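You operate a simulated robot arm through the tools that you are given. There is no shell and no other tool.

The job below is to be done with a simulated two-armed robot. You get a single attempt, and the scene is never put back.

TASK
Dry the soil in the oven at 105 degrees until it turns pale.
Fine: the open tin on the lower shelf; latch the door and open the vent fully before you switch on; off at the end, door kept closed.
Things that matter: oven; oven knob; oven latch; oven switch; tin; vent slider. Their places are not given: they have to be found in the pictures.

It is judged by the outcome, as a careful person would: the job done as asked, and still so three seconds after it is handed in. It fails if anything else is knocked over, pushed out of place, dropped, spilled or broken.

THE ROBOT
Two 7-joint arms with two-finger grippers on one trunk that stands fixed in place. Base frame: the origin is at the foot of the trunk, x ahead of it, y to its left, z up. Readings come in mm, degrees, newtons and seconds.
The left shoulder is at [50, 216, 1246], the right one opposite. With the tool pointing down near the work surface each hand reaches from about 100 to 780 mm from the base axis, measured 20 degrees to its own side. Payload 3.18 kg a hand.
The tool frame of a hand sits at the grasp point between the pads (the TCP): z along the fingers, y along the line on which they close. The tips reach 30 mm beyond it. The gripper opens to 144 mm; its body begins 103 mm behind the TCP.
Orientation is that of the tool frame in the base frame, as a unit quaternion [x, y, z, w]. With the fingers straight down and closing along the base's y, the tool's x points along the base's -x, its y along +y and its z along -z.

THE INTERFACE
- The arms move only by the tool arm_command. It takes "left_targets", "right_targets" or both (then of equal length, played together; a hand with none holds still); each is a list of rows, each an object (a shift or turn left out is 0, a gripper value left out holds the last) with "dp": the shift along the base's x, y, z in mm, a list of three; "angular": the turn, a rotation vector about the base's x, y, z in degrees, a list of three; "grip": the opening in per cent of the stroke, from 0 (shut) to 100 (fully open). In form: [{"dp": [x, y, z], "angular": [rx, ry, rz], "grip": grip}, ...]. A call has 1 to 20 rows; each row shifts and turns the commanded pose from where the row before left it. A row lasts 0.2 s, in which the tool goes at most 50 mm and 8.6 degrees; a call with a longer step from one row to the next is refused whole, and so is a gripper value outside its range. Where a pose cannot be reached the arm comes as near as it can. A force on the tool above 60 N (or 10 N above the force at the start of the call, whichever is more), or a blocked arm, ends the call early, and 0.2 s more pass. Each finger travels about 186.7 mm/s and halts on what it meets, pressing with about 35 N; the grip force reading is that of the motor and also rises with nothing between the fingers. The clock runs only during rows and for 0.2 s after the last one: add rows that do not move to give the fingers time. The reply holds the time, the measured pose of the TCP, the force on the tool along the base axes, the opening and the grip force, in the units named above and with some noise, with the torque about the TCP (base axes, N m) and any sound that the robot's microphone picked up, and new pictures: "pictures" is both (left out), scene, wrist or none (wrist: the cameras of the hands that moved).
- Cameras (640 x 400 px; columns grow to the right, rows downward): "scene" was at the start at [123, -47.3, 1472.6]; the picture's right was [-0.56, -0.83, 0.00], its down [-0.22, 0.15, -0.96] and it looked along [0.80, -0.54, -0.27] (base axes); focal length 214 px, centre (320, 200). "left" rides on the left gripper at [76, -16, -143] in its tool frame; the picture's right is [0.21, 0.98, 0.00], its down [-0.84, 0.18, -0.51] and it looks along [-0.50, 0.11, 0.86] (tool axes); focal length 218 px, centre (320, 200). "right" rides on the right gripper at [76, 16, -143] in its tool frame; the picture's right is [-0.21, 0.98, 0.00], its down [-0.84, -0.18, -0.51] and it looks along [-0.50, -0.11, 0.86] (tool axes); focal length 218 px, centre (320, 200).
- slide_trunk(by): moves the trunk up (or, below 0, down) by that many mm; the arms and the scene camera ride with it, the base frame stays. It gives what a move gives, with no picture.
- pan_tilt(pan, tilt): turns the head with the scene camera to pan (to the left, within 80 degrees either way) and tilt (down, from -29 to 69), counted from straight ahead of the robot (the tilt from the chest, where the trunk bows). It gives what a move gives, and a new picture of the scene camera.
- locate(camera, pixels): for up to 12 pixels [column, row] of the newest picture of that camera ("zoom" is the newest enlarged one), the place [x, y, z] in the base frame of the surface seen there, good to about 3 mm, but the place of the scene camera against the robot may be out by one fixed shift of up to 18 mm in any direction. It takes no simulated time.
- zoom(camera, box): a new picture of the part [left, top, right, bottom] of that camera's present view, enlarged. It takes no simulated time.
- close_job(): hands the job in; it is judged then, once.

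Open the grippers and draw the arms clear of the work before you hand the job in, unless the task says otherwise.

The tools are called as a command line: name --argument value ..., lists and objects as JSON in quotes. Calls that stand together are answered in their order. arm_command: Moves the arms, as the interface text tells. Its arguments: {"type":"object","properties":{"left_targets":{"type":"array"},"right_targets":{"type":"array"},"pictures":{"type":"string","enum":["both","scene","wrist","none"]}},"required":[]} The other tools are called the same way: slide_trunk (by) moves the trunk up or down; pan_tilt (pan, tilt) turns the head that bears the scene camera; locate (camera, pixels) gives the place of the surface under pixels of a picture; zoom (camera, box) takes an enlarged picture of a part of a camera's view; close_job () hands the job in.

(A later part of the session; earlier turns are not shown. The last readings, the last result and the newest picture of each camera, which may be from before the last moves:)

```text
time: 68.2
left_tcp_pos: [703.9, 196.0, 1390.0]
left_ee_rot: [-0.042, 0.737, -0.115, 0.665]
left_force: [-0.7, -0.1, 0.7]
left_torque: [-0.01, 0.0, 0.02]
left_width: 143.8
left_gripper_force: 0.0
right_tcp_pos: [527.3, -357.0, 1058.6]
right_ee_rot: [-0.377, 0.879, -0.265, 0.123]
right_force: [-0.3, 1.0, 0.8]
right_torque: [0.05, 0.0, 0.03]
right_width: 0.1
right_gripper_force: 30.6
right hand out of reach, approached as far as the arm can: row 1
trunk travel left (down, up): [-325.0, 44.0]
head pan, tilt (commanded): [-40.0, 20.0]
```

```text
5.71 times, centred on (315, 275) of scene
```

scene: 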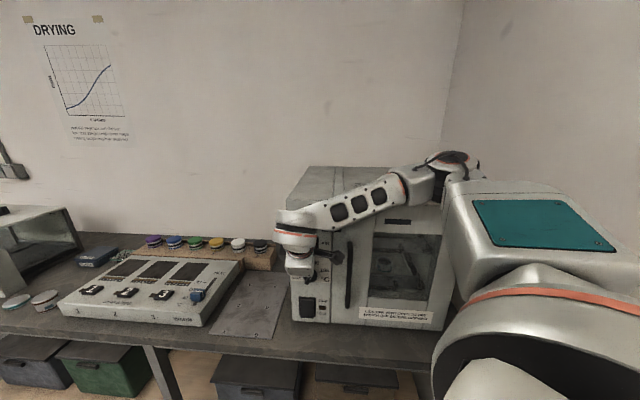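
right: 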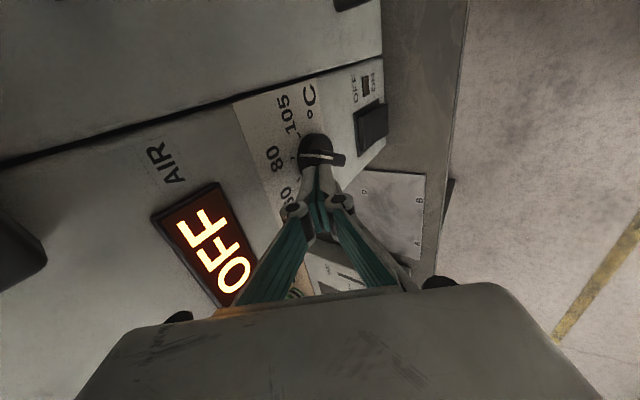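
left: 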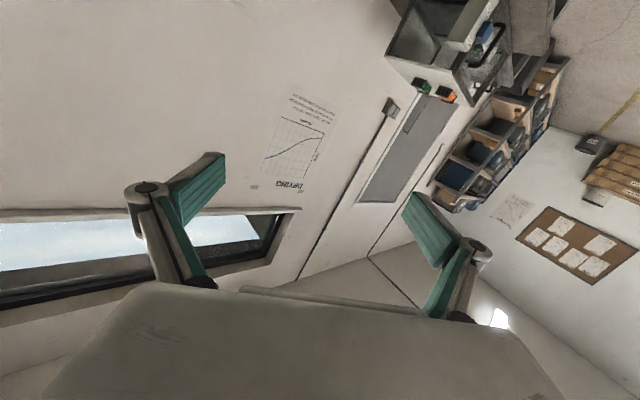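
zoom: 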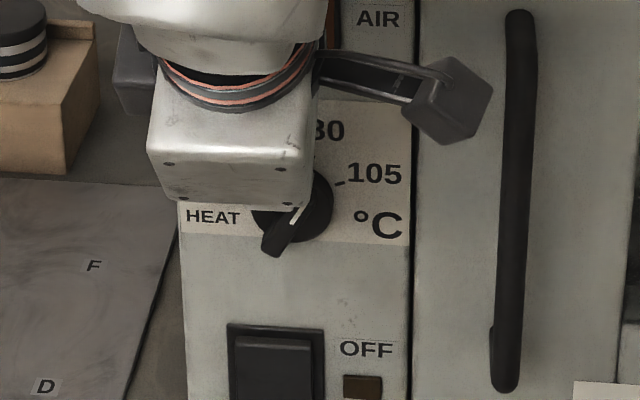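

The pointer now shows about 80 (slightly past its tick). I continue pushing right and down along the arc towards 105.

arm_command --right_targets '[{"dp": [-1.2, -1.2, -3]}, {"dp": [-1.2, -1.3, -2.1]}, {"dp": [-1.2, -1.3, -2.1]}, {"dp": [-0.9, -1.0, -1.6]}, {"dp": [0, 0, 0]}]' --pictures "wrist"

zoom --camera "right" --box '[250, 80, 370, 220]'

```text
time: 69.4
left_tcp_pos: [702.6, 196.8, 1390.0]
left_ee_rot: [-0.043, 0.737, -0.114, 0.665]
left_force: [-0.2, -0.1, -0.5]
left_torque: [0.03, 0.01, 0.0]
left_width: 143.9
left_gripper_force: 0.1
right_tcp_pos: [522.3, -361.1, 1050.1]
right_ee_rot: [-0.378, 0.879, -0.265, 0.122]
right_force: [-6.1, 6.1, 0.7]
right_torque: [0.17, 0.16, -0.1]
right_width: 0.0
right_gripper_force: 30.3
trunk travel left (down, up): [-325.0, 44.0]
head pan, tilt (commanded): [-40.0, 20.0]
```

right: 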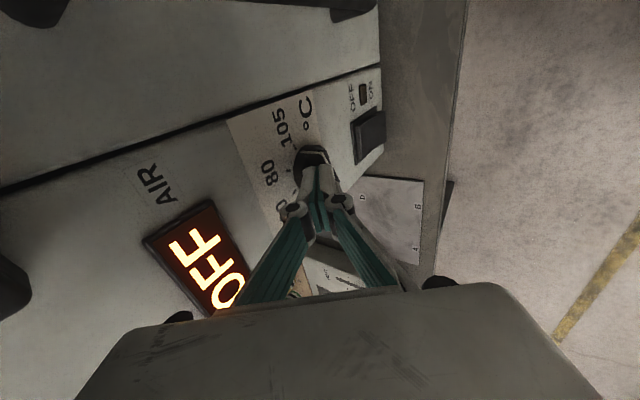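

```text
2.86 times, centred on (310, 150) of right
```

zoom: 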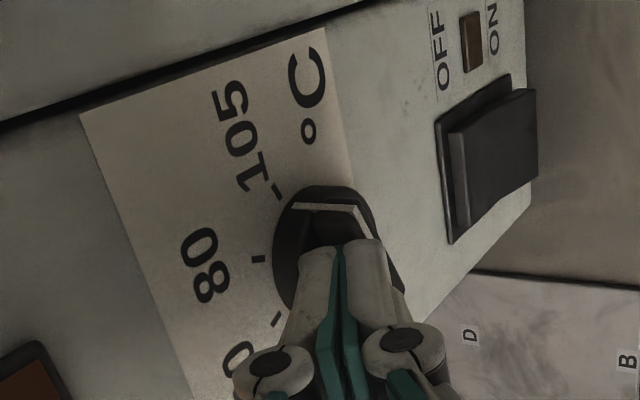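

The pointer is at roughly 50–60° now. I continue a few millimetres, easing off the disc face slightly.

arm_command --right_targets '[{"dp": [-1.4, -0.6, -1.6]}, {"dp": [-1.2, -0.7, -1.6]}, {"dp": [0, 0, 0]}]' --pictures "wrist"

zoom --camera "right" --box '[260, 100, 350, 200]'

```text
time: 70.2
left_tcp_pos: [703.1, 197.7, 1390.1]
left_ee_rot: [-0.041, 0.737, -0.115, 0.665]
left_force: [0.4, -0.5, -1.0]
left_torque: [-0.04, 0.03, -0.01]
left_width: 144.2
left_gripper_force: 0.1
right_tcp_pos: [522.0, -361.2, 1050.4]
right_ee_rot: [-0.379, 0.877, -0.267, 0.125]
right_force: [2.0, 9.2, 16.3]
right_torque: [-0.04, -0.04, 0.15]
right_width: 0.0
right_gripper_force: 30.8
trunk travel left (down, up): [-325.0, 44.0]
head pan, tilt (commanded): [-40.0, 20.0]
```

right: 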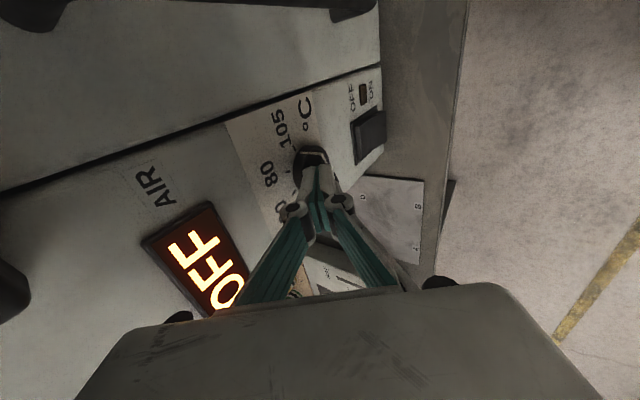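

```text
4.00 times, centred on (305, 150) of right
```

zoom: 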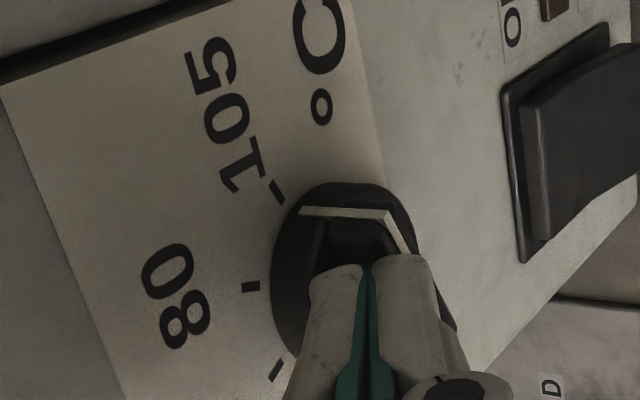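

The hand met a firm stop (19 N) and the pointer line now aims at the 105 tick. I withdraw and check the knob.

arm_command --right_targets '[{"dp": [-2, 2, 5]}, {"dp": [-4, 5, 12]}, {"dp": [-4, 5, 15]}, {"dp": [-3, 5, 15]}, {"dp": [0, 3, 15]}]'

zoom --camera "right" --box '[270, 80, 370, 190]'

zoom --camera "scene" --box '[280, 240, 350, 310]'

```text
time: 71.4
left_tcp_pos: [702.1, 195.9, 1389.1]
left_ee_rot: [-0.042, 0.737, -0.115, 0.665]
left_force: [0.1, 0.0, -0.4]
left_torque: [0.0, -0.04, -0.02]
left_width: 143.9
left_gripper_force: 0.1
right_tcp_pos: [507.4, -345.6, 1110.1]
right_ee_rot: [-0.378, 0.879, -0.265, 0.122]
right_force: [0.2, 0.0, -0.6]
right_torque: [0.0, 0.0, -0.02]
right_width: 0.2
right_gripper_force: 30.8
trunk travel left (down, up): [-325.0, 44.0]
head pan, tilt (commanded): [-40.0, 20.0]
```

scene: 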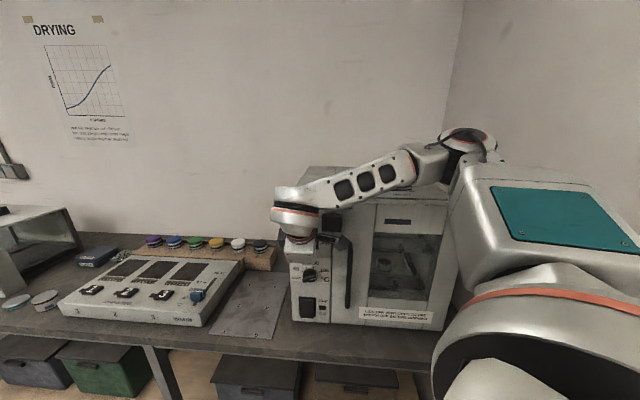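
right: 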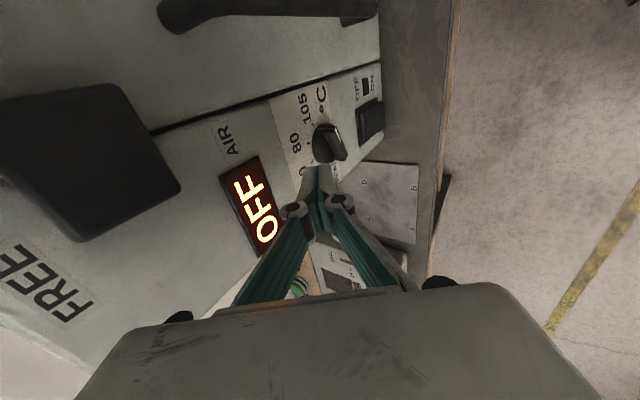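

```text
3.64 times, centred on (320, 135) of right
```

zoom: 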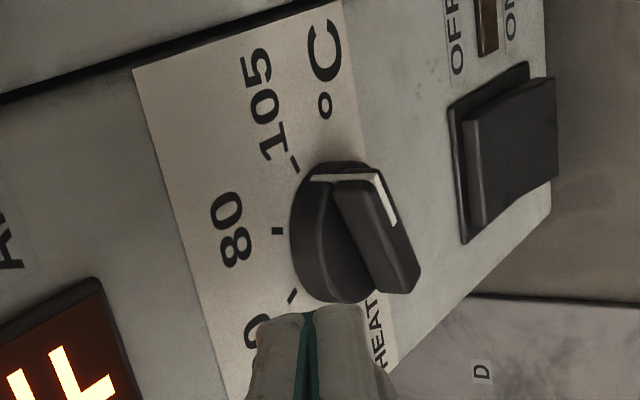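

```text
5.71 times, centred on (315, 275) of scene
```

zoom: 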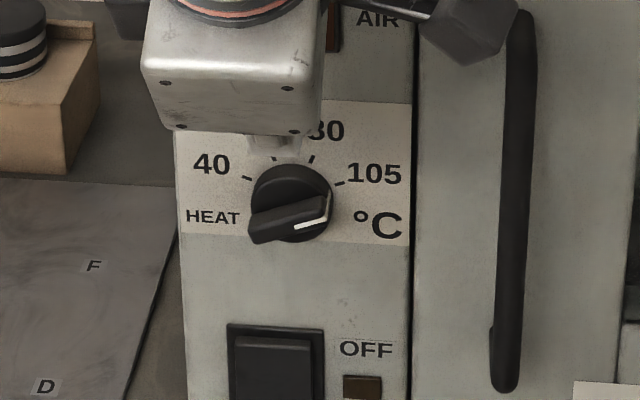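

The pointer lies towards 105. I measure the bar's angle to be sure.

locate --camera "right" --pixels '[[335.5, 130], [340, 141], [345, 155], [336, 158], [319.5, 129.5], [325, 131], [329, 145], [313, 124.5], [308.5, 143.5], [312.5, 161.5], [342, 148], [326, 155]]'

```text
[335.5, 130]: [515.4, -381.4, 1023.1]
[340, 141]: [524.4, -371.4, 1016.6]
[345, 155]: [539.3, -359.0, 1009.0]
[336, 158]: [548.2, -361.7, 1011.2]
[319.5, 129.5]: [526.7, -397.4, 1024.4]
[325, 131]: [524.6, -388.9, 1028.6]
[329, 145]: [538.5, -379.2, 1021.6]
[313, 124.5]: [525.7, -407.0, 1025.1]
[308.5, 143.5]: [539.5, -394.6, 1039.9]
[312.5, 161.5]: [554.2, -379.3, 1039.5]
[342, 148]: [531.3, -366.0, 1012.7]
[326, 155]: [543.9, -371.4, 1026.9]
```

The bar is at about 66° and the 105 tick at about 67°, so the knob is at 105 against its stop. Now the rocker switch, seen at right (370, 118): I zoom and measure it.

zoom --camera "right" --box '[335, 65, 405, 150]'

zoom --camera "scene" --box '[285, 285, 345, 330]'

locate --camera "right" --pixels '[[361, 112], [365, 110], [382, 100], [384, 125], [367, 135], [358, 140], [357, 110], [373, 118], [380, 112], [362, 128], [383, 118], [366, 88]]'

```text
4.71 times, centred on (370, 108) of right
```

zoom: 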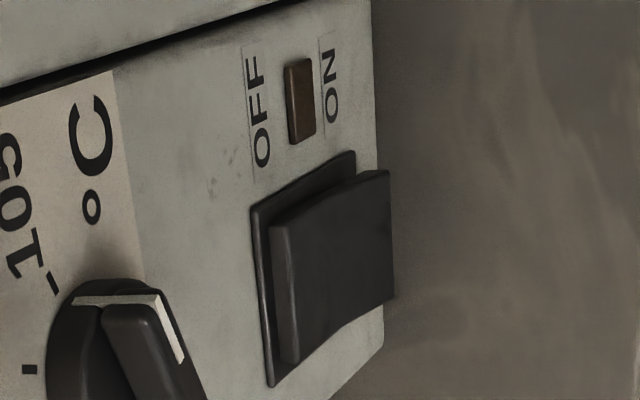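

```text
8.89 times, centred on (315, 308) of scene
```

zoom: 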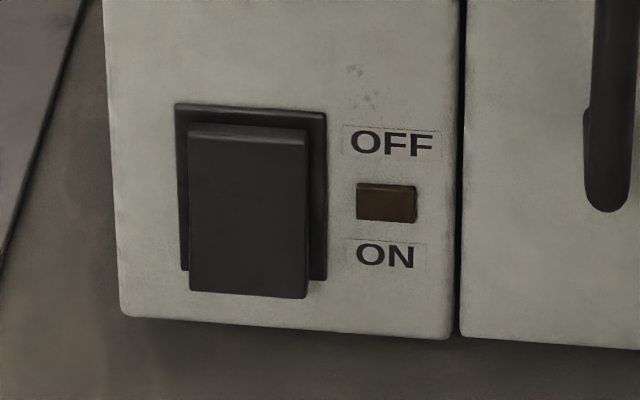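

```text
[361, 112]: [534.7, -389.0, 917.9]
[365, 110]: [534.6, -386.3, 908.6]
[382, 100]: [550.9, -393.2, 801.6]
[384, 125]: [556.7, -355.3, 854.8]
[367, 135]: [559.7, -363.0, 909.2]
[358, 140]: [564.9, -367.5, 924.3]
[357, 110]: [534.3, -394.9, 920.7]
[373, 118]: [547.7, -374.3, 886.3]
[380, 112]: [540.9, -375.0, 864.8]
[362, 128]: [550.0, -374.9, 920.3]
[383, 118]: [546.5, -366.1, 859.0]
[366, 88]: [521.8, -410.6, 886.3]
```

The rocker's lower half stands proud (OFF state), so ON is pressed at about z 868. That is too low for this arm posture, so I draw the hand 25 mm further out and then lower the trunk by 170 mm.

arm_command --right_targets '[{"dp": [-9, 8, 0]}, {"dp": [-9, 8, 0]}, {"dp": [0, 0, 0]}]' --pictures "none"

```text
time: 72.2
left_tcp_pos: [702.4, 196.3, 1390.8]
left_ee_rot: [-0.041, 0.737, -0.114, 0.665]
left_force: [0.2, 0.5, 0.4]
left_torque: [0.0, -0.01, -0.04]
left_width: 143.9
left_gripper_force: 0.0
right_tcp_pos: [489.9, -328.8, 1108.1]
right_ee_rot: [-0.377, 0.879, -0.266, 0.122]
right_force: [0.1, 0.6, 0.1]
right_torque: [0.01, 0.0, 0.0]
right_width: 0.2
right_gripper_force: 30.5
trunk travel left (down, up): [-325.0, 44.0]
head pan, tilt (commanded): [-40.0, 20.0]
```

The hand is clear of knob and panel. I lower the trunk 100 mm first and look.

slide_trunk --by -100

pan_tilt --pan -45 --tilt 20

```text
time: 73.6
left_tcp_pos: [701.8, 197.0, 1292.2]
left_ee_rot: [-0.041, 0.736, -0.115, 0.666]
left_force: [0.0, -0.6, -0.1]
left_torque: [-0.02, 0.06, -0.04]
left_width: 144.0
left_gripper_force: 0.1
right_tcp_pos: [488.7, -326.4, 1009.6]
right_ee_rot: [-0.376, 0.879, -0.266, 0.124]
right_force: [-0.4, -0.3, -0.6]
right_torque: [0.03, -0.05, 0.02]
right_width: 0.4
right_gripper_force: 31.4
trunk travel left (down, up): [-225.0, 144.0]
head pan, tilt (commanded): [-40.0, 20.0]
```

```text
time: 74.2
left_tcp_pos: [703.3, 196.4, 1289.2]
left_ee_rot: [-0.041, 0.737, -0.115, 0.665]
left_force: [0.4, 0.2, -0.2]
left_torque: [-0.02, -0.01, 0.02]
left_width: 143.8
left_gripper_force: 0.1
right_tcp_pos: [489.4, -327.3, 1008.3]
right_ee_rot: [-0.377, 0.879, -0.265, 0.122]
right_force: [-0.9, -0.1, -0.3]
right_torque: [0.01, -0.02, 0.01]
right_width: 0.1
right_gripper_force: 30.8
trunk travel left (down, up): [-225.0, 144.0]
head pan, tilt (commanded): [-45.0, 20.0]
```

scene: 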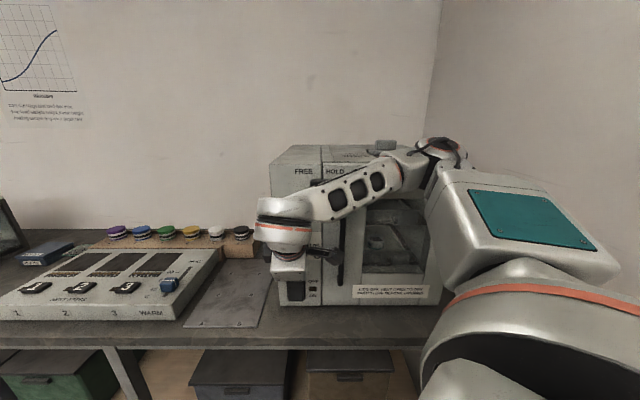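

All is clear. I lower the trunk another 75 mm to bring the tips near rocker height.

slide_trunk --by -75

arm_command --right_targets '[{"dp": [0, 0, 0]}]' --pictures "both"

zoom --camera "right" --box '[220, 60, 400, 220]'

```text
time: 75.3
left_tcp_pos: [679.4, 214.0, 1228.3]
left_ee_rot: [-0.045, 0.728, -0.121, 0.673]
left_force: [-0.6, 0.7, -0.9]
left_torque: [-0.03, -0.01, 0.04]
left_width: 143.8
left_gripper_force: 0.2
right_tcp_pos: [474.4, -313.2, 955.4]
right_ee_rot: [-0.374, 0.874, -0.279, 0.135]
right_force: [0.5, -0.2, 0.8]
right_torque: [0.0, 0.03, 0.0]
right_width: 0.1
right_gripper_force: 31.5
trunk travel left (down, up): [-150.0, 219.0]
head pan, tilt (commanded): [-45.0, 20.0]
```

```text
time: 76.0
left_tcp_pos: [682.3, 214.8, 1223.7]
left_ee_rot: [-0.046, 0.73, -0.12, 0.671]
left_force: [-1.2, 1.1, 0.3]
left_torque: [0.04, 0.01, 0.01]
left_width: 144.0
left_gripper_force: 0.0
right_tcp_pos: [476.4, -313.3, 956.1]
right_ee_rot: [-0.373, 0.874, -0.279, 0.136]
right_force: [0.0, -0.2, 0.8]
right_torque: [0.02, -0.01, 0.0]
right_width: 0.1
right_gripper_force: 31.2
trunk travel left (down, up): [-150.0, 219.0]
head pan, tilt (commanded): [-45.0, 20.0]
stopped in row 1 (right hand): the arm was blocked; the commanded pose is now the measured one
```

scene: 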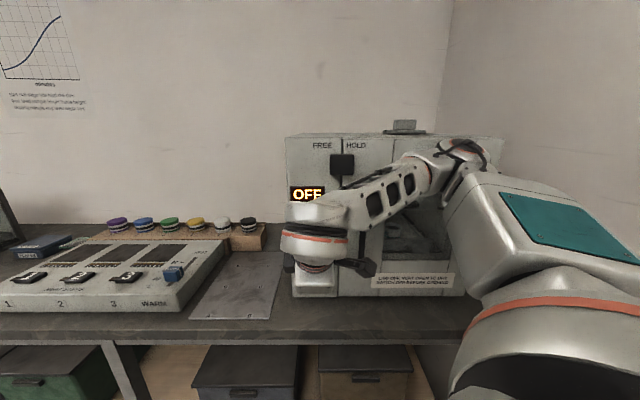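
right: 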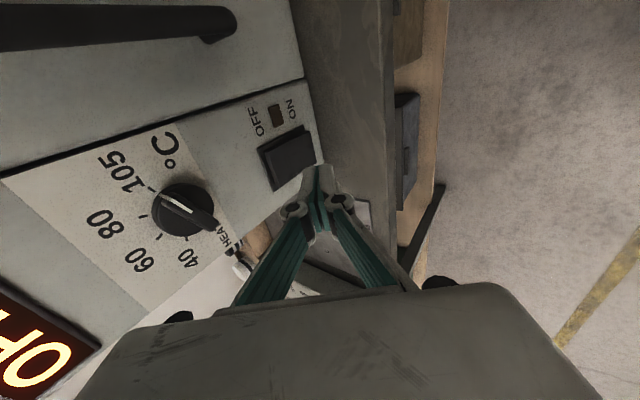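

```text
2.50 times, centred on (310, 140) of right
```

zoom: 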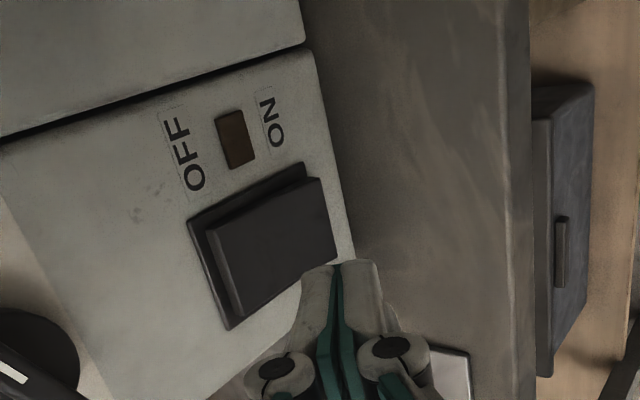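

Something is off: after the second lowering both hands shifted by about 15–20 mm and the right arm reports being blocked. I look around to find the contact before doing anything else.

locate --camera "scene" --pixels '[[460, 150], [440, 165], [485, 200], [520, 230], [540, 270], [500, 300], [480, 330], [400, 190], [330, 215], [320, 260], [455, 190], [600, 240]]'

pan_tilt --pan -75 --tilt 35

```text
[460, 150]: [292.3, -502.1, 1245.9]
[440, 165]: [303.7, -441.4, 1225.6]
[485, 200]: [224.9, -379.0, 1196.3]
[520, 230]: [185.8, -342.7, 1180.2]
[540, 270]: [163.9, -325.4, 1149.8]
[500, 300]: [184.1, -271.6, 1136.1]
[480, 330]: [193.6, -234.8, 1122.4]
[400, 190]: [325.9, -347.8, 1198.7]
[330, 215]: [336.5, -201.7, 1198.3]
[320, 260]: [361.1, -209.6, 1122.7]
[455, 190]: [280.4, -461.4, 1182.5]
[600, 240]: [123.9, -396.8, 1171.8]
```

```text
time: 76.9
left_tcp_pos: [681.3, 214.2, 1224.7]
left_ee_rot: [-0.046, 0.73, -0.122, 0.671]
left_force: [-0.9, 0.4, 0.5]
left_torque: [-0.01, 0.0, 0.03]
left_width: 144.5
left_gripper_force: 0.0
right_tcp_pos: [476.3, -315.0, 954.8]
right_ee_rot: [-0.374, 0.874, -0.279, 0.135]
right_force: [0.4, 0.2, 0.8]
right_torque: [0.01, -0.01, -0.01]
right_width: 0.0
right_gripper_force: 31.0
trunk travel left (down, up): [-150.0, 219.0]
head pan, tilt (commanded): [-75.0, 35.0]
```

scene: 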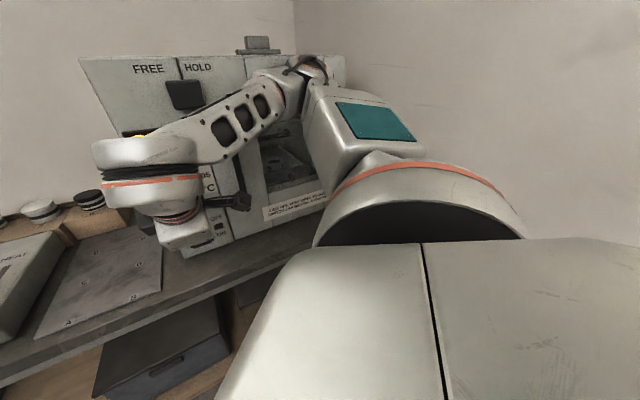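

The whole robot seems to lean back by about 1.3°, so some part of it presses on something. I check where the bench edge is relative to the arm and chest.

locate --camera "scene" --pixels '[[250, 275], [290, 255], [150, 312], [50, 355], [310, 235], [180, 330], [190, 235], [160, 220], [240, 200], [330, 300], [400, 180], [270, 300]]'

pan_tilt --pan -60 --tilt 65

```text
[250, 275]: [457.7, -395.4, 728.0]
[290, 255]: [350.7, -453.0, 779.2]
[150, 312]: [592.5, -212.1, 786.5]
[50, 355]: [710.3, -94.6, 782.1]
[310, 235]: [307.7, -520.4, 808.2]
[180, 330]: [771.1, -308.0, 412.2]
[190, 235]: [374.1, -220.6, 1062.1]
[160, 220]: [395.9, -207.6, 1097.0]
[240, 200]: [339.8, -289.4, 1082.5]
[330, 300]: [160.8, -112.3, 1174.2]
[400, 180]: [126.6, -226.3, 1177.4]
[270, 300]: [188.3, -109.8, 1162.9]
```

```text
time: 77.8
left_tcp_pos: [680.4, 214.5, 1225.1]
left_ee_rot: [-0.047, 0.73, -0.121, 0.671]
left_force: [1.2, 0.4, -0.3]
left_torque: [0.01, -0.01, -0.01]
left_width: 143.9
left_gripper_force: 0.1
right_tcp_pos: [475.9, -313.7, 954.3]
right_ee_rot: [-0.373, 0.874, -0.28, 0.135]
right_force: [0.1, 0.8, -0.2]
right_torque: [0.02, 0.0, -0.02]
right_width: 0.1
right_gripper_force: 30.6
trunk travel left (down, up): [-150.0, 219.0]
head pan, tilt (commanded): [-60.0, 65.0]
```

scene: 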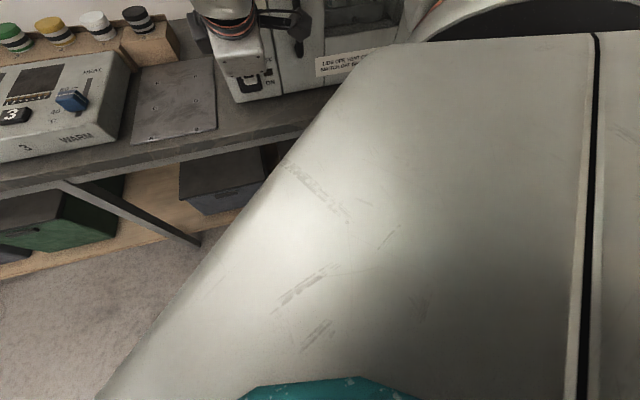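

The elbow (near surface at (292, -502, 1246)) is probably touching the oven's upper front edge. I raise the trunk again at once to relieve the contact.

slide_trunk --by 75

pan_tilt --pan -60 --tilt 15

```text
time: 79.0
left_tcp_pos: [704.7, 194.3, 1289.7]
left_ee_rot: [-0.041, 0.738, -0.114, 0.664]
left_force: [0.5, -1.5, 0.0]
left_torque: [0.02, -0.02, 0.06]
left_width: 143.9
left_gripper_force: 0.0
right_tcp_pos: [491.9, -328.9, 1013.0]
right_ee_rot: [-0.377, 0.878, -0.266, 0.126]
right_force: [-0.5, 0.5, -0.8]
right_torque: [0.02, 0.03, 0.0]
right_width: 0.1
right_gripper_force: 31.3
trunk travel left (down, up): [-225.0, 144.0]
head pan, tilt (commanded): [-60.0, 65.0]
```

```text
time: 80.2
left_tcp_pos: [703.0, 196.3, 1290.3]
left_ee_rot: [-0.042, 0.737, -0.115, 0.664]
left_force: [0.7, -0.3, 0.3]
left_torque: [0.0, 0.0, -0.01]
left_width: 143.8
left_gripper_force: 0.1
right_tcp_pos: [490.4, -327.6, 1012.6]
right_ee_rot: [-0.376, 0.878, -0.268, 0.127]
right_force: [-1.0, -0.1, -0.8]
right_torque: [-0.02, -0.02, 0.02]
right_width: 0.0
right_gripper_force: 30.8
trunk travel left (down, up): [-225.0, 144.0]
head pan, tilt (commanded): [-60.0, 15.0]
```

scene: 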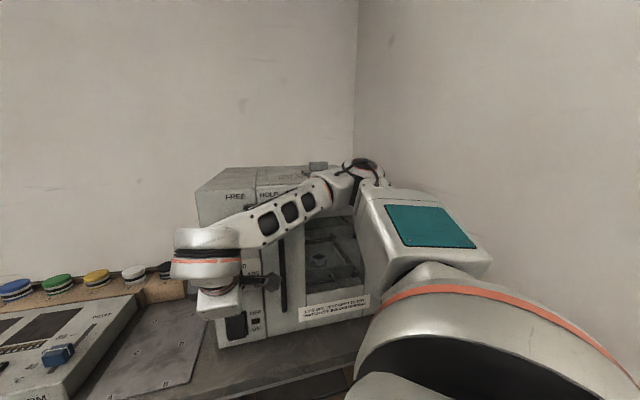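

The robot is upright again. I check whether the oven has moved: I take a fresh wrist picture and measure known marks, and the elbow position.

arm_command --right_targets '[{"dp": [0, 0, 0]}]' --pictures "wrist"

zoom --camera "scene" --box '[180, 140, 420, 340]'

locate --camera "scene" --pixels '[[365, 172], [350, 165], [340, 185], [318, 166], [235, 195], [320, 258], [318, 200], [350, 175], [258, 190], [200, 200], [330, 305], [218, 345]]'

```text
time: 80.5
left_tcp_pos: [702.9, 196.3, 1290.6]
left_ee_rot: [-0.042, 0.737, -0.115, 0.664]
left_force: [0.2, 0.1, 0.3]
left_torque: [0.01, 0.0, 0.02]
left_width: 143.9
left_gripper_force: 0.0
right_tcp_pos: [490.7, -327.0, 1012.8]
right_ee_rot: [-0.376, 0.878, -0.267, 0.127]
right_force: [0.8, 0.1, -0.7]
right_torque: [-0.01, 0.03, 0.0]
right_width: 0.0
right_gripper_force: 30.8
trunk travel left (down, up): [-225.0, 144.0]
head pan, tilt (commanded): [-60.0, 15.0]
```

right: 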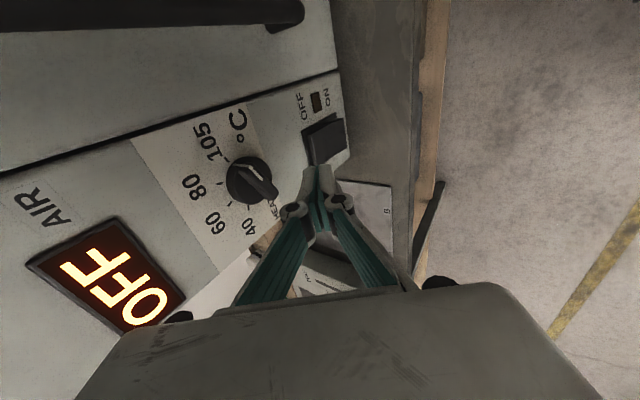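

```text
2.00 times, centred on (300, 240) of scene
```

zoom: 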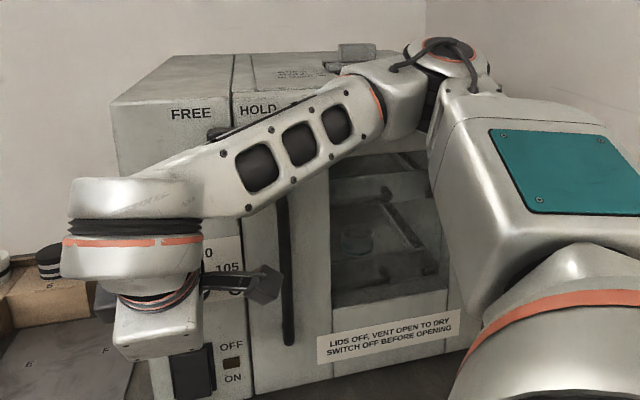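

```text
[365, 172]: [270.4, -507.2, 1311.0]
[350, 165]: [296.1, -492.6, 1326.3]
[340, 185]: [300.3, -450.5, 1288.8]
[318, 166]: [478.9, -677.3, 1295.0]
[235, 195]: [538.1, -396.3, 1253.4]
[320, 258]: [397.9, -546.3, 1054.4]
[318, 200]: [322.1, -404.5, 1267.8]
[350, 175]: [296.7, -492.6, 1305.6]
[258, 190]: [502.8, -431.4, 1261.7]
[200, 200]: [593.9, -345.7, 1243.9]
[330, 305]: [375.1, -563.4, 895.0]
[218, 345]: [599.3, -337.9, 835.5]
```

I measure the panel marks again in the new wrist picture to compare with earlier values.

zoom --camera "right" --box '[190, 90, 350, 240]'

```text
2.67 times, centred on (270, 165) of right
```

zoom: 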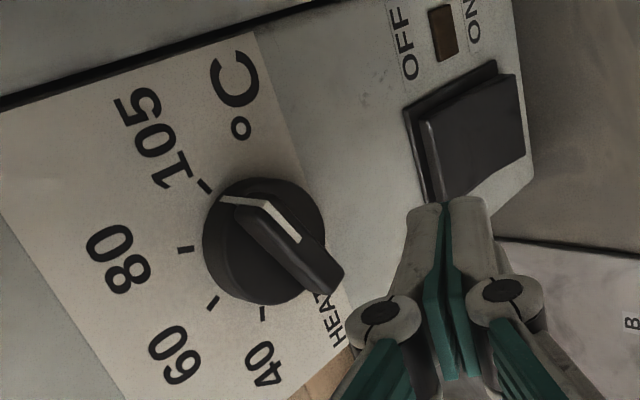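

locate --camera "zoom" --pixels '[[204, 187], [186, 249], [213, 302], [263, 314], [255, 200], [298, 238], [335, 280], [410, 112], [495, 65], [428, 195], [470, 130], [445, 32]]'

```text
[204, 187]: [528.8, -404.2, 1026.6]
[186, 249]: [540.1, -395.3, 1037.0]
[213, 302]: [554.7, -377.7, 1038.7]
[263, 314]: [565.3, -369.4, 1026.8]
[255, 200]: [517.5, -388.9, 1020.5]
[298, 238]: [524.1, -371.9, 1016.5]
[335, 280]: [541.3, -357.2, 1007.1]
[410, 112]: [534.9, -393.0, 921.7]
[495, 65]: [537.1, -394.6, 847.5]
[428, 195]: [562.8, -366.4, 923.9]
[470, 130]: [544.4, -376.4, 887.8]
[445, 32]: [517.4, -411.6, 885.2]
```

The oven has not moved (marks agree within 3 mm) and the knob still reads 105. The trunk must not go low with this elbow posture, so I raise it back 100 mm and will instead tilt the hand to point more to the left, which frees the wrist to reach lower.

slide_trunk --by 100

arm_command --right_targets '[{"dp": [0, 0, 0], "angular": [5.8, -5.5, 0]}, {"dp": [0, 0, 0], "angular": [5.8, -5.5, 0]}, {"dp": [0, 0, -5], "angular": [5.8, -5.5, 0]}, {"dp": [0, 0, -10], "angular": [5.8, -5.5, 0]}]'

```text
time: 81.9
left_tcp_pos: [703.3, 196.2, 1388.9]
left_ee_rot: [-0.041, 0.737, -0.115, 0.664]
left_force: [0.1, -0.8, -1.2]
left_torque: [-0.02, -0.02, 0.0]
left_width: 143.9
left_gripper_force: 0.1
right_tcp_pos: [491.2, -328.1, 1111.9]
right_ee_rot: [-0.376, 0.878, -0.268, 0.127]
right_force: [0.2, 0.5, -1.7]
right_torque: [-0.01, -0.01, 0.04]
right_width: 0.2
right_gripper_force: 30.9
trunk travel left (down, up): [-325.0, 44.0]
head pan, tilt (commanded): [-60.0, 15.0]
```

```text
time: 82.9
left_tcp_pos: [702.6, 201.1, 1388.7]
left_ee_rot: [-0.042, 0.737, -0.115, 0.665]
left_force: [0.1, 0.4, 0.3]
left_torque: [0.0, -0.01, -0.01]
left_width: 143.9
left_gripper_force: 0.1
right_tcp_pos: [485.6, -401.6, 1164.2]
right_ee_rot: [-0.292, 0.875, -0.149, 0.357]
right_force: [-16.3, 18.6, -17.3]
right_torque: [-0.07, -0.22, -0.12]
right_width: 0.0
right_gripper_force: 31.0
right hand out of reach, approached as far as the arm can: row 2, 3, 4
trunk travel left (down, up): [-325.0, 44.0]
head pan, tilt (commanded): [-60.0, 15.0]
```

scene: 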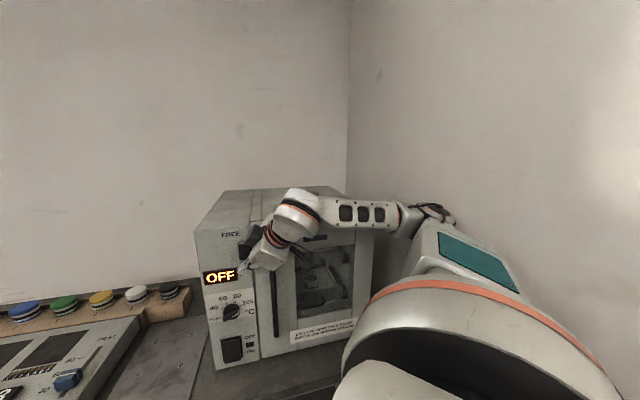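
right: 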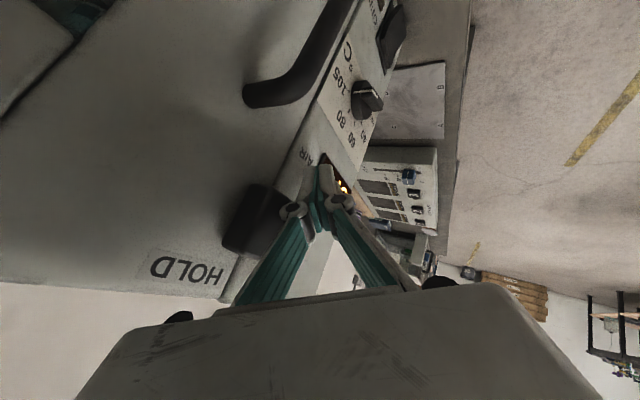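

The arm strayed: the hand came to (486, -402, 1164) and touches the panel just below the latch (about 30 N). I back straight out along the oven normal.

arm_command --right_targets '[{"dp": [-7, 7, 0]}, {"dp": [-10, 10, 0]}, {"dp": [-15, 14, 0]}, {"dp": [-15, 14, 0]}]'

```text
time: 83.9
left_tcp_pos: [704.1, 195.5, 1391.5]
left_ee_rot: [-0.041, 0.737, -0.114, 0.665]
left_force: [0.4, 0.1, -0.4]
left_torque: [0.03, -0.01, 0.02]
left_width: 144.0
left_gripper_force: 0.1
right_tcp_pos: [469.6, -387.2, 1193.6]
right_ee_rot: [-0.285, 0.873, -0.153, 0.365]
right_force: [-0.4, 0.7, -1.1]
right_torque: [-0.02, -0.01, -0.01]
right_width: 0.3
right_gripper_force: 31.2
right hand out of reach, approached as far as the arm can: row 1, 2, 3, 4
trunk travel left (down, up): [-325.0, 44.0]
head pan, tilt (commanded): [-60.0, 15.0]
```

scene: 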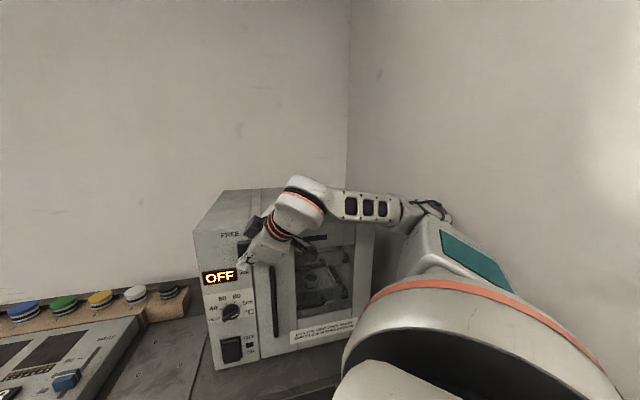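
right: 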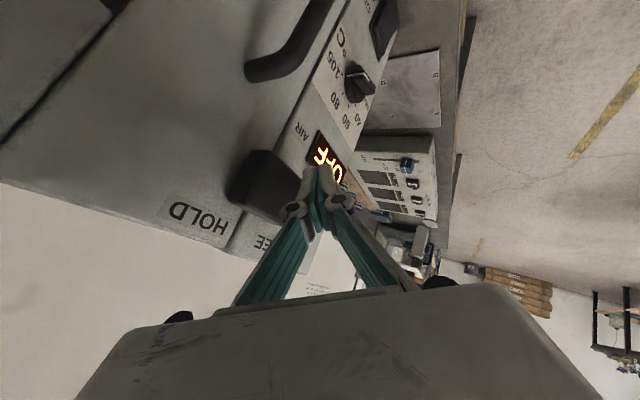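

The hand is free again at (470, -387, 1194), now pointing forward-down and left; the latch at (265, 190) still bridges the gap. From here I lower it slowly, keeping off the panel.

arm_command --right_targets '[{"dp": [-2, 2, -20]}, {"dp": [-2, 4, -25]}, {"dp": [-2, 4, -25]}]'

```text
time: 84.7
left_tcp_pos: [716.1, 202.1, 1382.6]
left_ee_rot: [-0.044, 0.74, -0.116, 0.661]
left_force: [0.5, 0.2, 0.3]
left_torque: [-0.03, -0.01, 0.0]
left_width: 144.0
left_gripper_force: 0.0
right_tcp_pos: [484.2, -406.9, 1150.0]
right_ee_rot: [-0.294, 0.873, -0.153, 0.358]
right_force: [-0.2, 0.3, 0.4]
right_torque: [0.0, 0.0, -0.02]
right_width: 0.3
right_gripper_force: 30.9
right hand out of reach, approached as far as the arm can: row 1, 2, 3
trunk travel left (down, up): [-325.0, 44.0]
head pan, tilt (commanded): [-60.0, 15.0]
```

scene: 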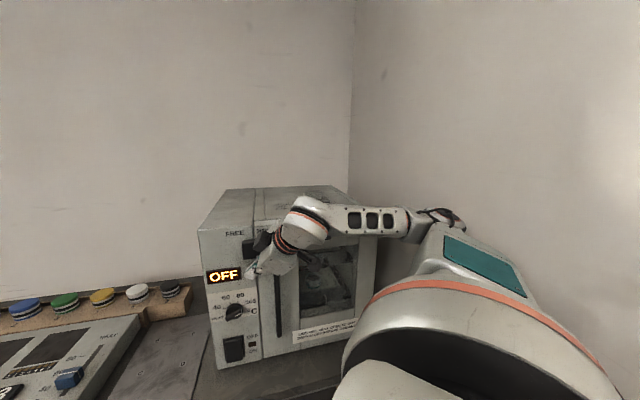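
right: 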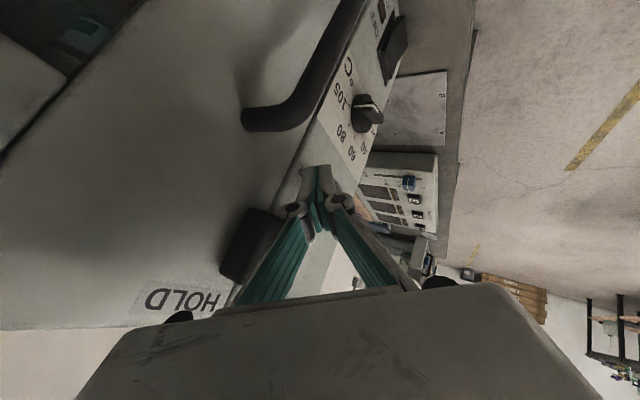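

The left hand's reading shifted (robot leaning slightly), so the right arm is touching something again. I locate the forearm and elbow to find where.

locate --camera "scene" --pixels '[[440, 215], [425, 215], [405, 218], [380, 218], [350, 218], [320, 205], [300, 230], [290, 245], [275, 262], [300, 262], [440, 235], [430, 260]]'

zoom --camera "scene" --box '[190, 170, 470, 350]'

```text
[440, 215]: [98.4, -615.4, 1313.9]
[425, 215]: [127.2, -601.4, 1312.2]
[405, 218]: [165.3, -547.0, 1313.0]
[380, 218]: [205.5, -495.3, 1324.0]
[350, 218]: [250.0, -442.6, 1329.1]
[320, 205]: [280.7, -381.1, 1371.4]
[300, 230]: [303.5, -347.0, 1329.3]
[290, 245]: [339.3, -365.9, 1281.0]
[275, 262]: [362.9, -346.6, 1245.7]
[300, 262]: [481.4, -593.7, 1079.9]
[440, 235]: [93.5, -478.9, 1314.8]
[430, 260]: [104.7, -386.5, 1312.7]
```

```text
2.22 times, centred on (330, 260) of scene
```

zoom: 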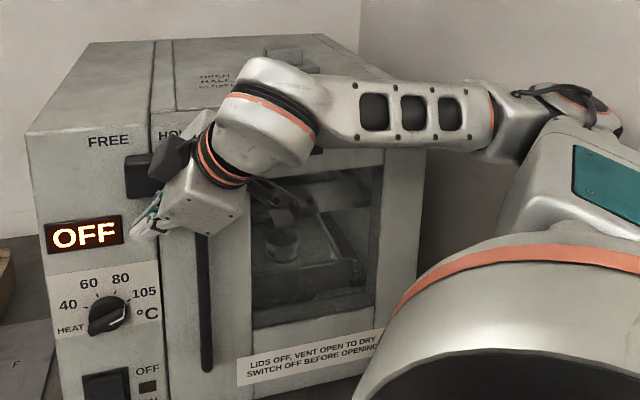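

The elbow is at about (110, -610, 1313). I check where the right wall is.

locate --camera "scene" --pixels '[[480, 150], [420, 120], [560, 150], [600, 250], [470, 210], [400, 190]]'

```text
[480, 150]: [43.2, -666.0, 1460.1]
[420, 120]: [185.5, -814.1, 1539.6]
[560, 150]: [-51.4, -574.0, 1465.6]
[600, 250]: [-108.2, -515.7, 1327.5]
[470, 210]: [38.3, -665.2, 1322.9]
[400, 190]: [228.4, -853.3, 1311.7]
```

The right wall stands at the elbow's far side, so the elbow is resting on the wall; no object is involved. I undo the leftward tilt so the elbow comes back in, moving up and out from the panel.

arm_command --right_targets '[{"dp": [-2, 8, 8], "angular": [-5.8, 5.5, 0]}, {"dp": [-2, 10, 8], "angular": [-5.8, 5.5, 0]}, {"dp": [0, 12, 5], "angular": [-5.8, 5.5, 0]}, {"dp": [0, 14, 0], "angular": [-5.8, 5.5, 0]}]'

```text
time: 85.7
left_tcp_pos: [704.2, 199.5, 1387.3]
left_ee_rot: [-0.043, 0.738, -0.115, 0.664]
left_force: [0.8, 0.6, -1.0]
left_torque: [-0.02, -0.06, -0.08]
left_width: 143.9
left_gripper_force: 0.1
right_tcp_pos: [468.1, -368.4, 1173.1]
right_ee_rot: [-0.376, 0.878, -0.269, 0.125]
right_force: [-0.3, 0.5, 0.0]
right_torque: [-0.07, 0.02, -0.01]
right_width: 0.2
right_gripper_force: 30.7
trunk travel left (down, up): [-325.0, 44.0]
head pan, tilt (commanded): [-60.0, 15.0]
```

scene: 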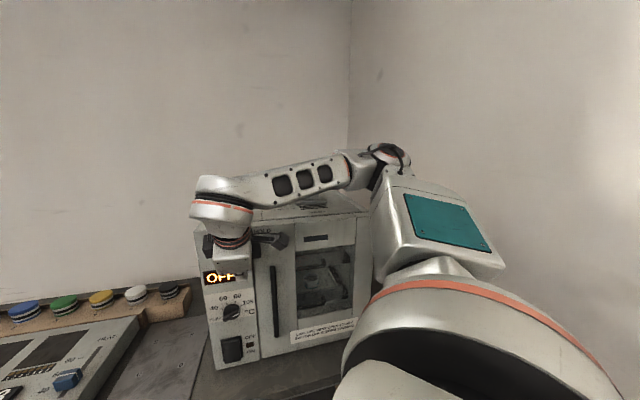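
right: 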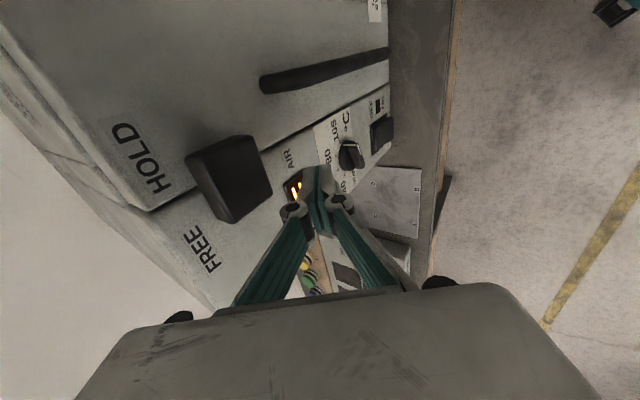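

Back in the good posture at (468, -368, 1173), with the latch still at HOLD. I reduce the hand's tilt to about 22° so the tool lies more in line with the forearm, and shift left over the switch column.

arm_command --right_targets '[{"dp": [8.6, 9.1, 0], "angular": [2.7, 2.9, 0]}, {"dp": [8.6, 9.1, -5], "angular": [2.7, 2.9, 0]}, {"dp": [8.6, 9.1, -10], "angular": [2.8, 2.9, 0]}, {"dp": [5, 6, -15]}, {"dp": [0, 0, -20]}]'

```text
time: 86.9
left_tcp_pos: [704.0, 196.2, 1389.1]
left_ee_rot: [-0.042, 0.737, -0.114, 0.664]
left_force: [0.1, -0.4, 0.3]
left_torque: [0.05, 0.0, 0.0]
left_width: 143.9
left_gripper_force: 0.0
right_tcp_pos: [501.0, -338.5, 1121.4]
right_ee_rot: [-0.385, 0.902, -0.174, 0.086]
right_force: [0.3, 1.2, -0.3]
right_torque: [-0.01, -0.01, -0.04]
right_width: 0.1
right_gripper_force: 30.9
trunk travel left (down, up): [-325.0, 44.0]
head pan, tilt (commanded): [-60.0, 15.0]
```

scene: 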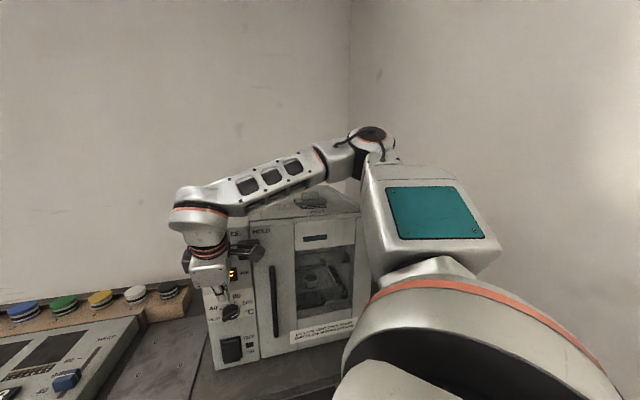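
right: 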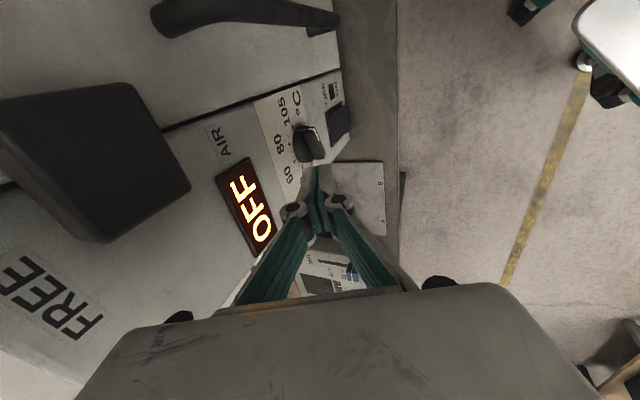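

Tracking is good (tilt 22°, TCP (501, -338, 1121)), and the elbow is high. I lower it in front of the panel in steps.

arm_command --right_targets '[{"dp": [0, 0, -25]}, {"dp": [0, 0, -25]}, {"dp": [0, 0, -25]}, {"dp": [0, 0, -25]}]'

```text
time: 87.9
left_tcp_pos: [703.1, 196.1, 1389.8]
left_ee_rot: [-0.042, 0.737, -0.115, 0.664]
left_force: [-0.7, 0.4, 0.1]
left_torque: [-0.01, -0.02, 0.01]
left_width: 144.1
left_gripper_force: 0.1
right_tcp_pos: [498.1, -340.5, 1022.5]
right_ee_rot: [-0.386, 0.902, -0.173, 0.086]
right_force: [-0.2, 0.3, 0.0]
right_torque: [0.01, -0.01, 0.0]
right_width: 0.1
right_gripper_force: 31.0
right hand out of reach, approached as far as the arm can: row 4
trunk travel left (down, up): [-325.0, 44.0]
head pan, tilt (commanded): [-60.0, 15.0]
```

scene: 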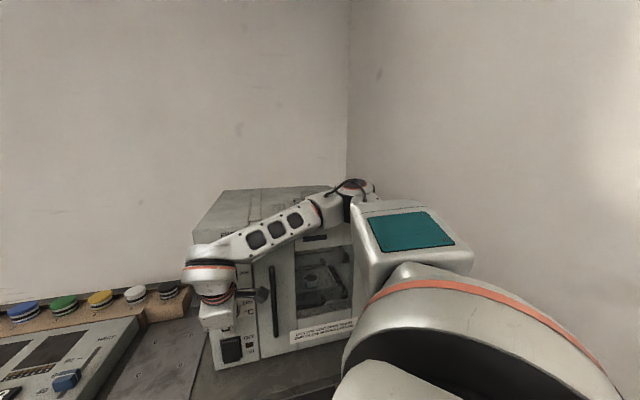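
right: 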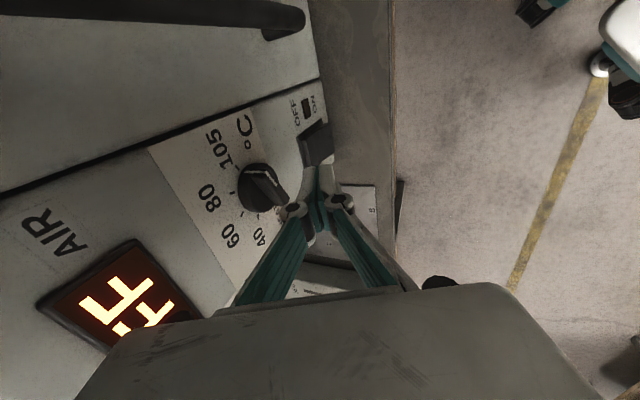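

The elbow sinks along with the hand in this posture and would meet the oven again. With a flatter hand (about 52°) the elbow stays farther from the oven, so I go back up, pitch the hand up there, and then lower the trunk with that posture.

arm_command --right_targets '[{"dp": [0, 0, 25]}, {"dp": [0, 0, 30]}, {"dp": [0, 0, 30]}, {"dp": [0, 0, 30]}, {"dp": [0, 0, 10], "angular": [-5.15, -5.45, 0]}, {"dp": [0, 0, 0], "angular": [-5.15, -5.45, 0]}, {"dp": [0, 0, 0], "angular": [-5.15, -5.45, 0]}, {"dp": [0, 0, 0], "angular": [-5.15, -5.45, 0]}]'

```text
time: 89.7
left_tcp_pos: [703.9, 195.7, 1389.5]
left_ee_rot: [-0.042, 0.737, -0.114, 0.664]
left_force: [0.8, 0.9, -0.1]
left_torque: [0.01, -0.01, 0.01]
left_width: 144.0
left_gripper_force: 0.1
right_tcp_pos: [501.5, -338.1, 1149.3]
right_ee_rot: [-0.354, 0.824, -0.401, 0.186]
right_force: [-0.5, -1.1, 0.7]
right_torque: [-0.02, -0.04, 0.02]
right_width: 0.0
right_gripper_force: 30.8
trunk travel left (down, up): [-325.0, 44.0]
head pan, tilt (commanded): [-60.0, 15.0]
```

scene: 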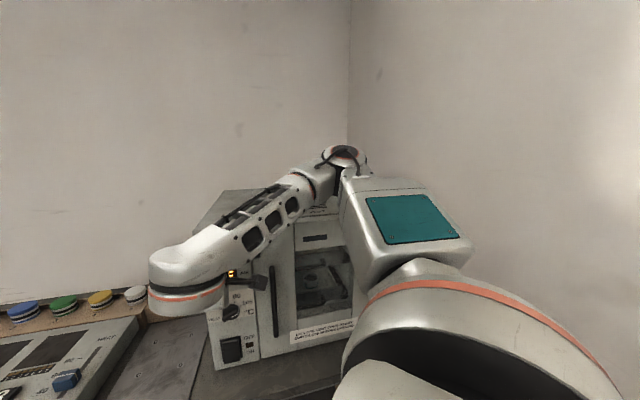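
right: 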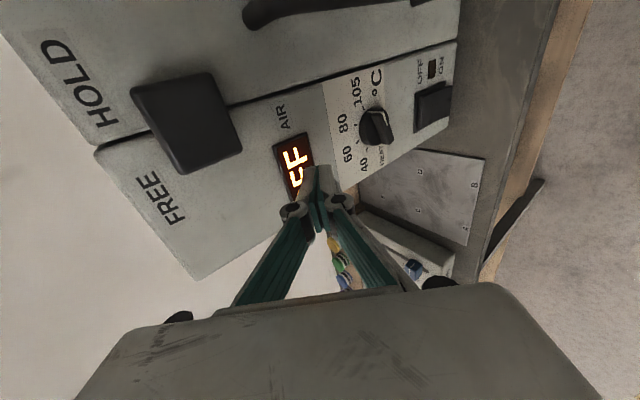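

The hand is now at 52° with TCP (501, -338, 1149). I check the elbow's distance from the oven front in this posture.

locate --camera "scene" --pixels '[[345, 158], [330, 165], [318, 175], [300, 190], [335, 180], [325, 195], [260, 215], [190, 270], [310, 200], [350, 170], [232, 283]]'

zoom --camera "scene" --box '[130, 130, 450, 330]'

```text
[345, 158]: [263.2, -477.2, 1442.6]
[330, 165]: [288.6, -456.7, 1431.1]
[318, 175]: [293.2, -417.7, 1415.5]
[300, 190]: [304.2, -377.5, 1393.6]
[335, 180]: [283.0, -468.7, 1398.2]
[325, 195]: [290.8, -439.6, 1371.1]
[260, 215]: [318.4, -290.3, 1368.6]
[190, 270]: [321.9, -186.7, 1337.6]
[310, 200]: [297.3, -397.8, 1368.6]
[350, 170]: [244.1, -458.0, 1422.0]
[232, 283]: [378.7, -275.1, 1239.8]
```

```text
2.00 times, centred on (290, 230) of scene
```

zoom: 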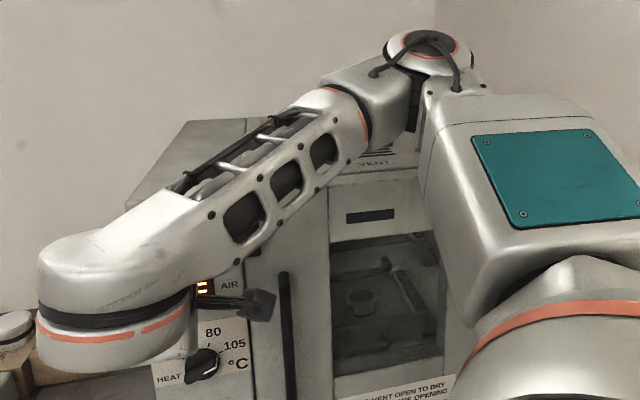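

The elbow is well clear (about 90 mm) in this posture. I test lowering the hand by the arm alone in this orientation.

arm_command --right_targets '[{"dp": [3, -3, -20]}, {"dp": [3, -3, -20]}, {"dp": [3, -3, -20]}]' --pictures "scene"

```text
time: 90.5
left_tcp_pos: [704.6, 195.4, 1390.2]
left_ee_rot: [-0.041, 0.737, -0.115, 0.664]
left_force: [-0.1, -0.6, 0.5]
left_torque: [0.0, 0.0, 0.02]
left_width: 143.7
left_gripper_force: 0.1
right_tcp_pos: [520.6, -354.1, 1124.3]
right_ee_rot: [-0.357, 0.825, -0.399, 0.182]
right_force: [-0.3, 0.1, 0.2]
right_torque: [-0.03, 0.01, -0.01]
right_width: 0.0
right_gripper_force: 30.3
right hand out of reach, approached as far as the arm can: row 2, 3
trunk travel left (down, up): [-325.0, 44.0]
head pan, tilt (commanded): [-60.0, 15.0]
```

scene: 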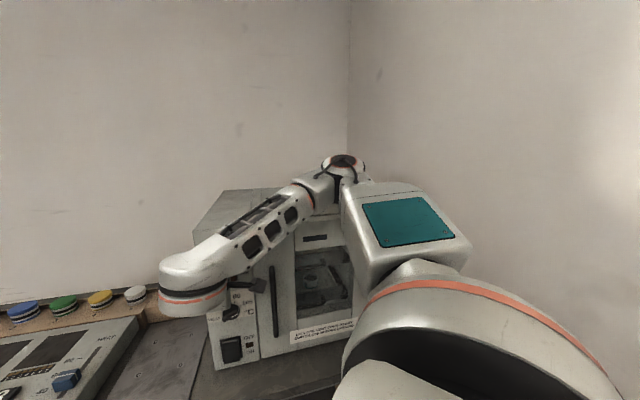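

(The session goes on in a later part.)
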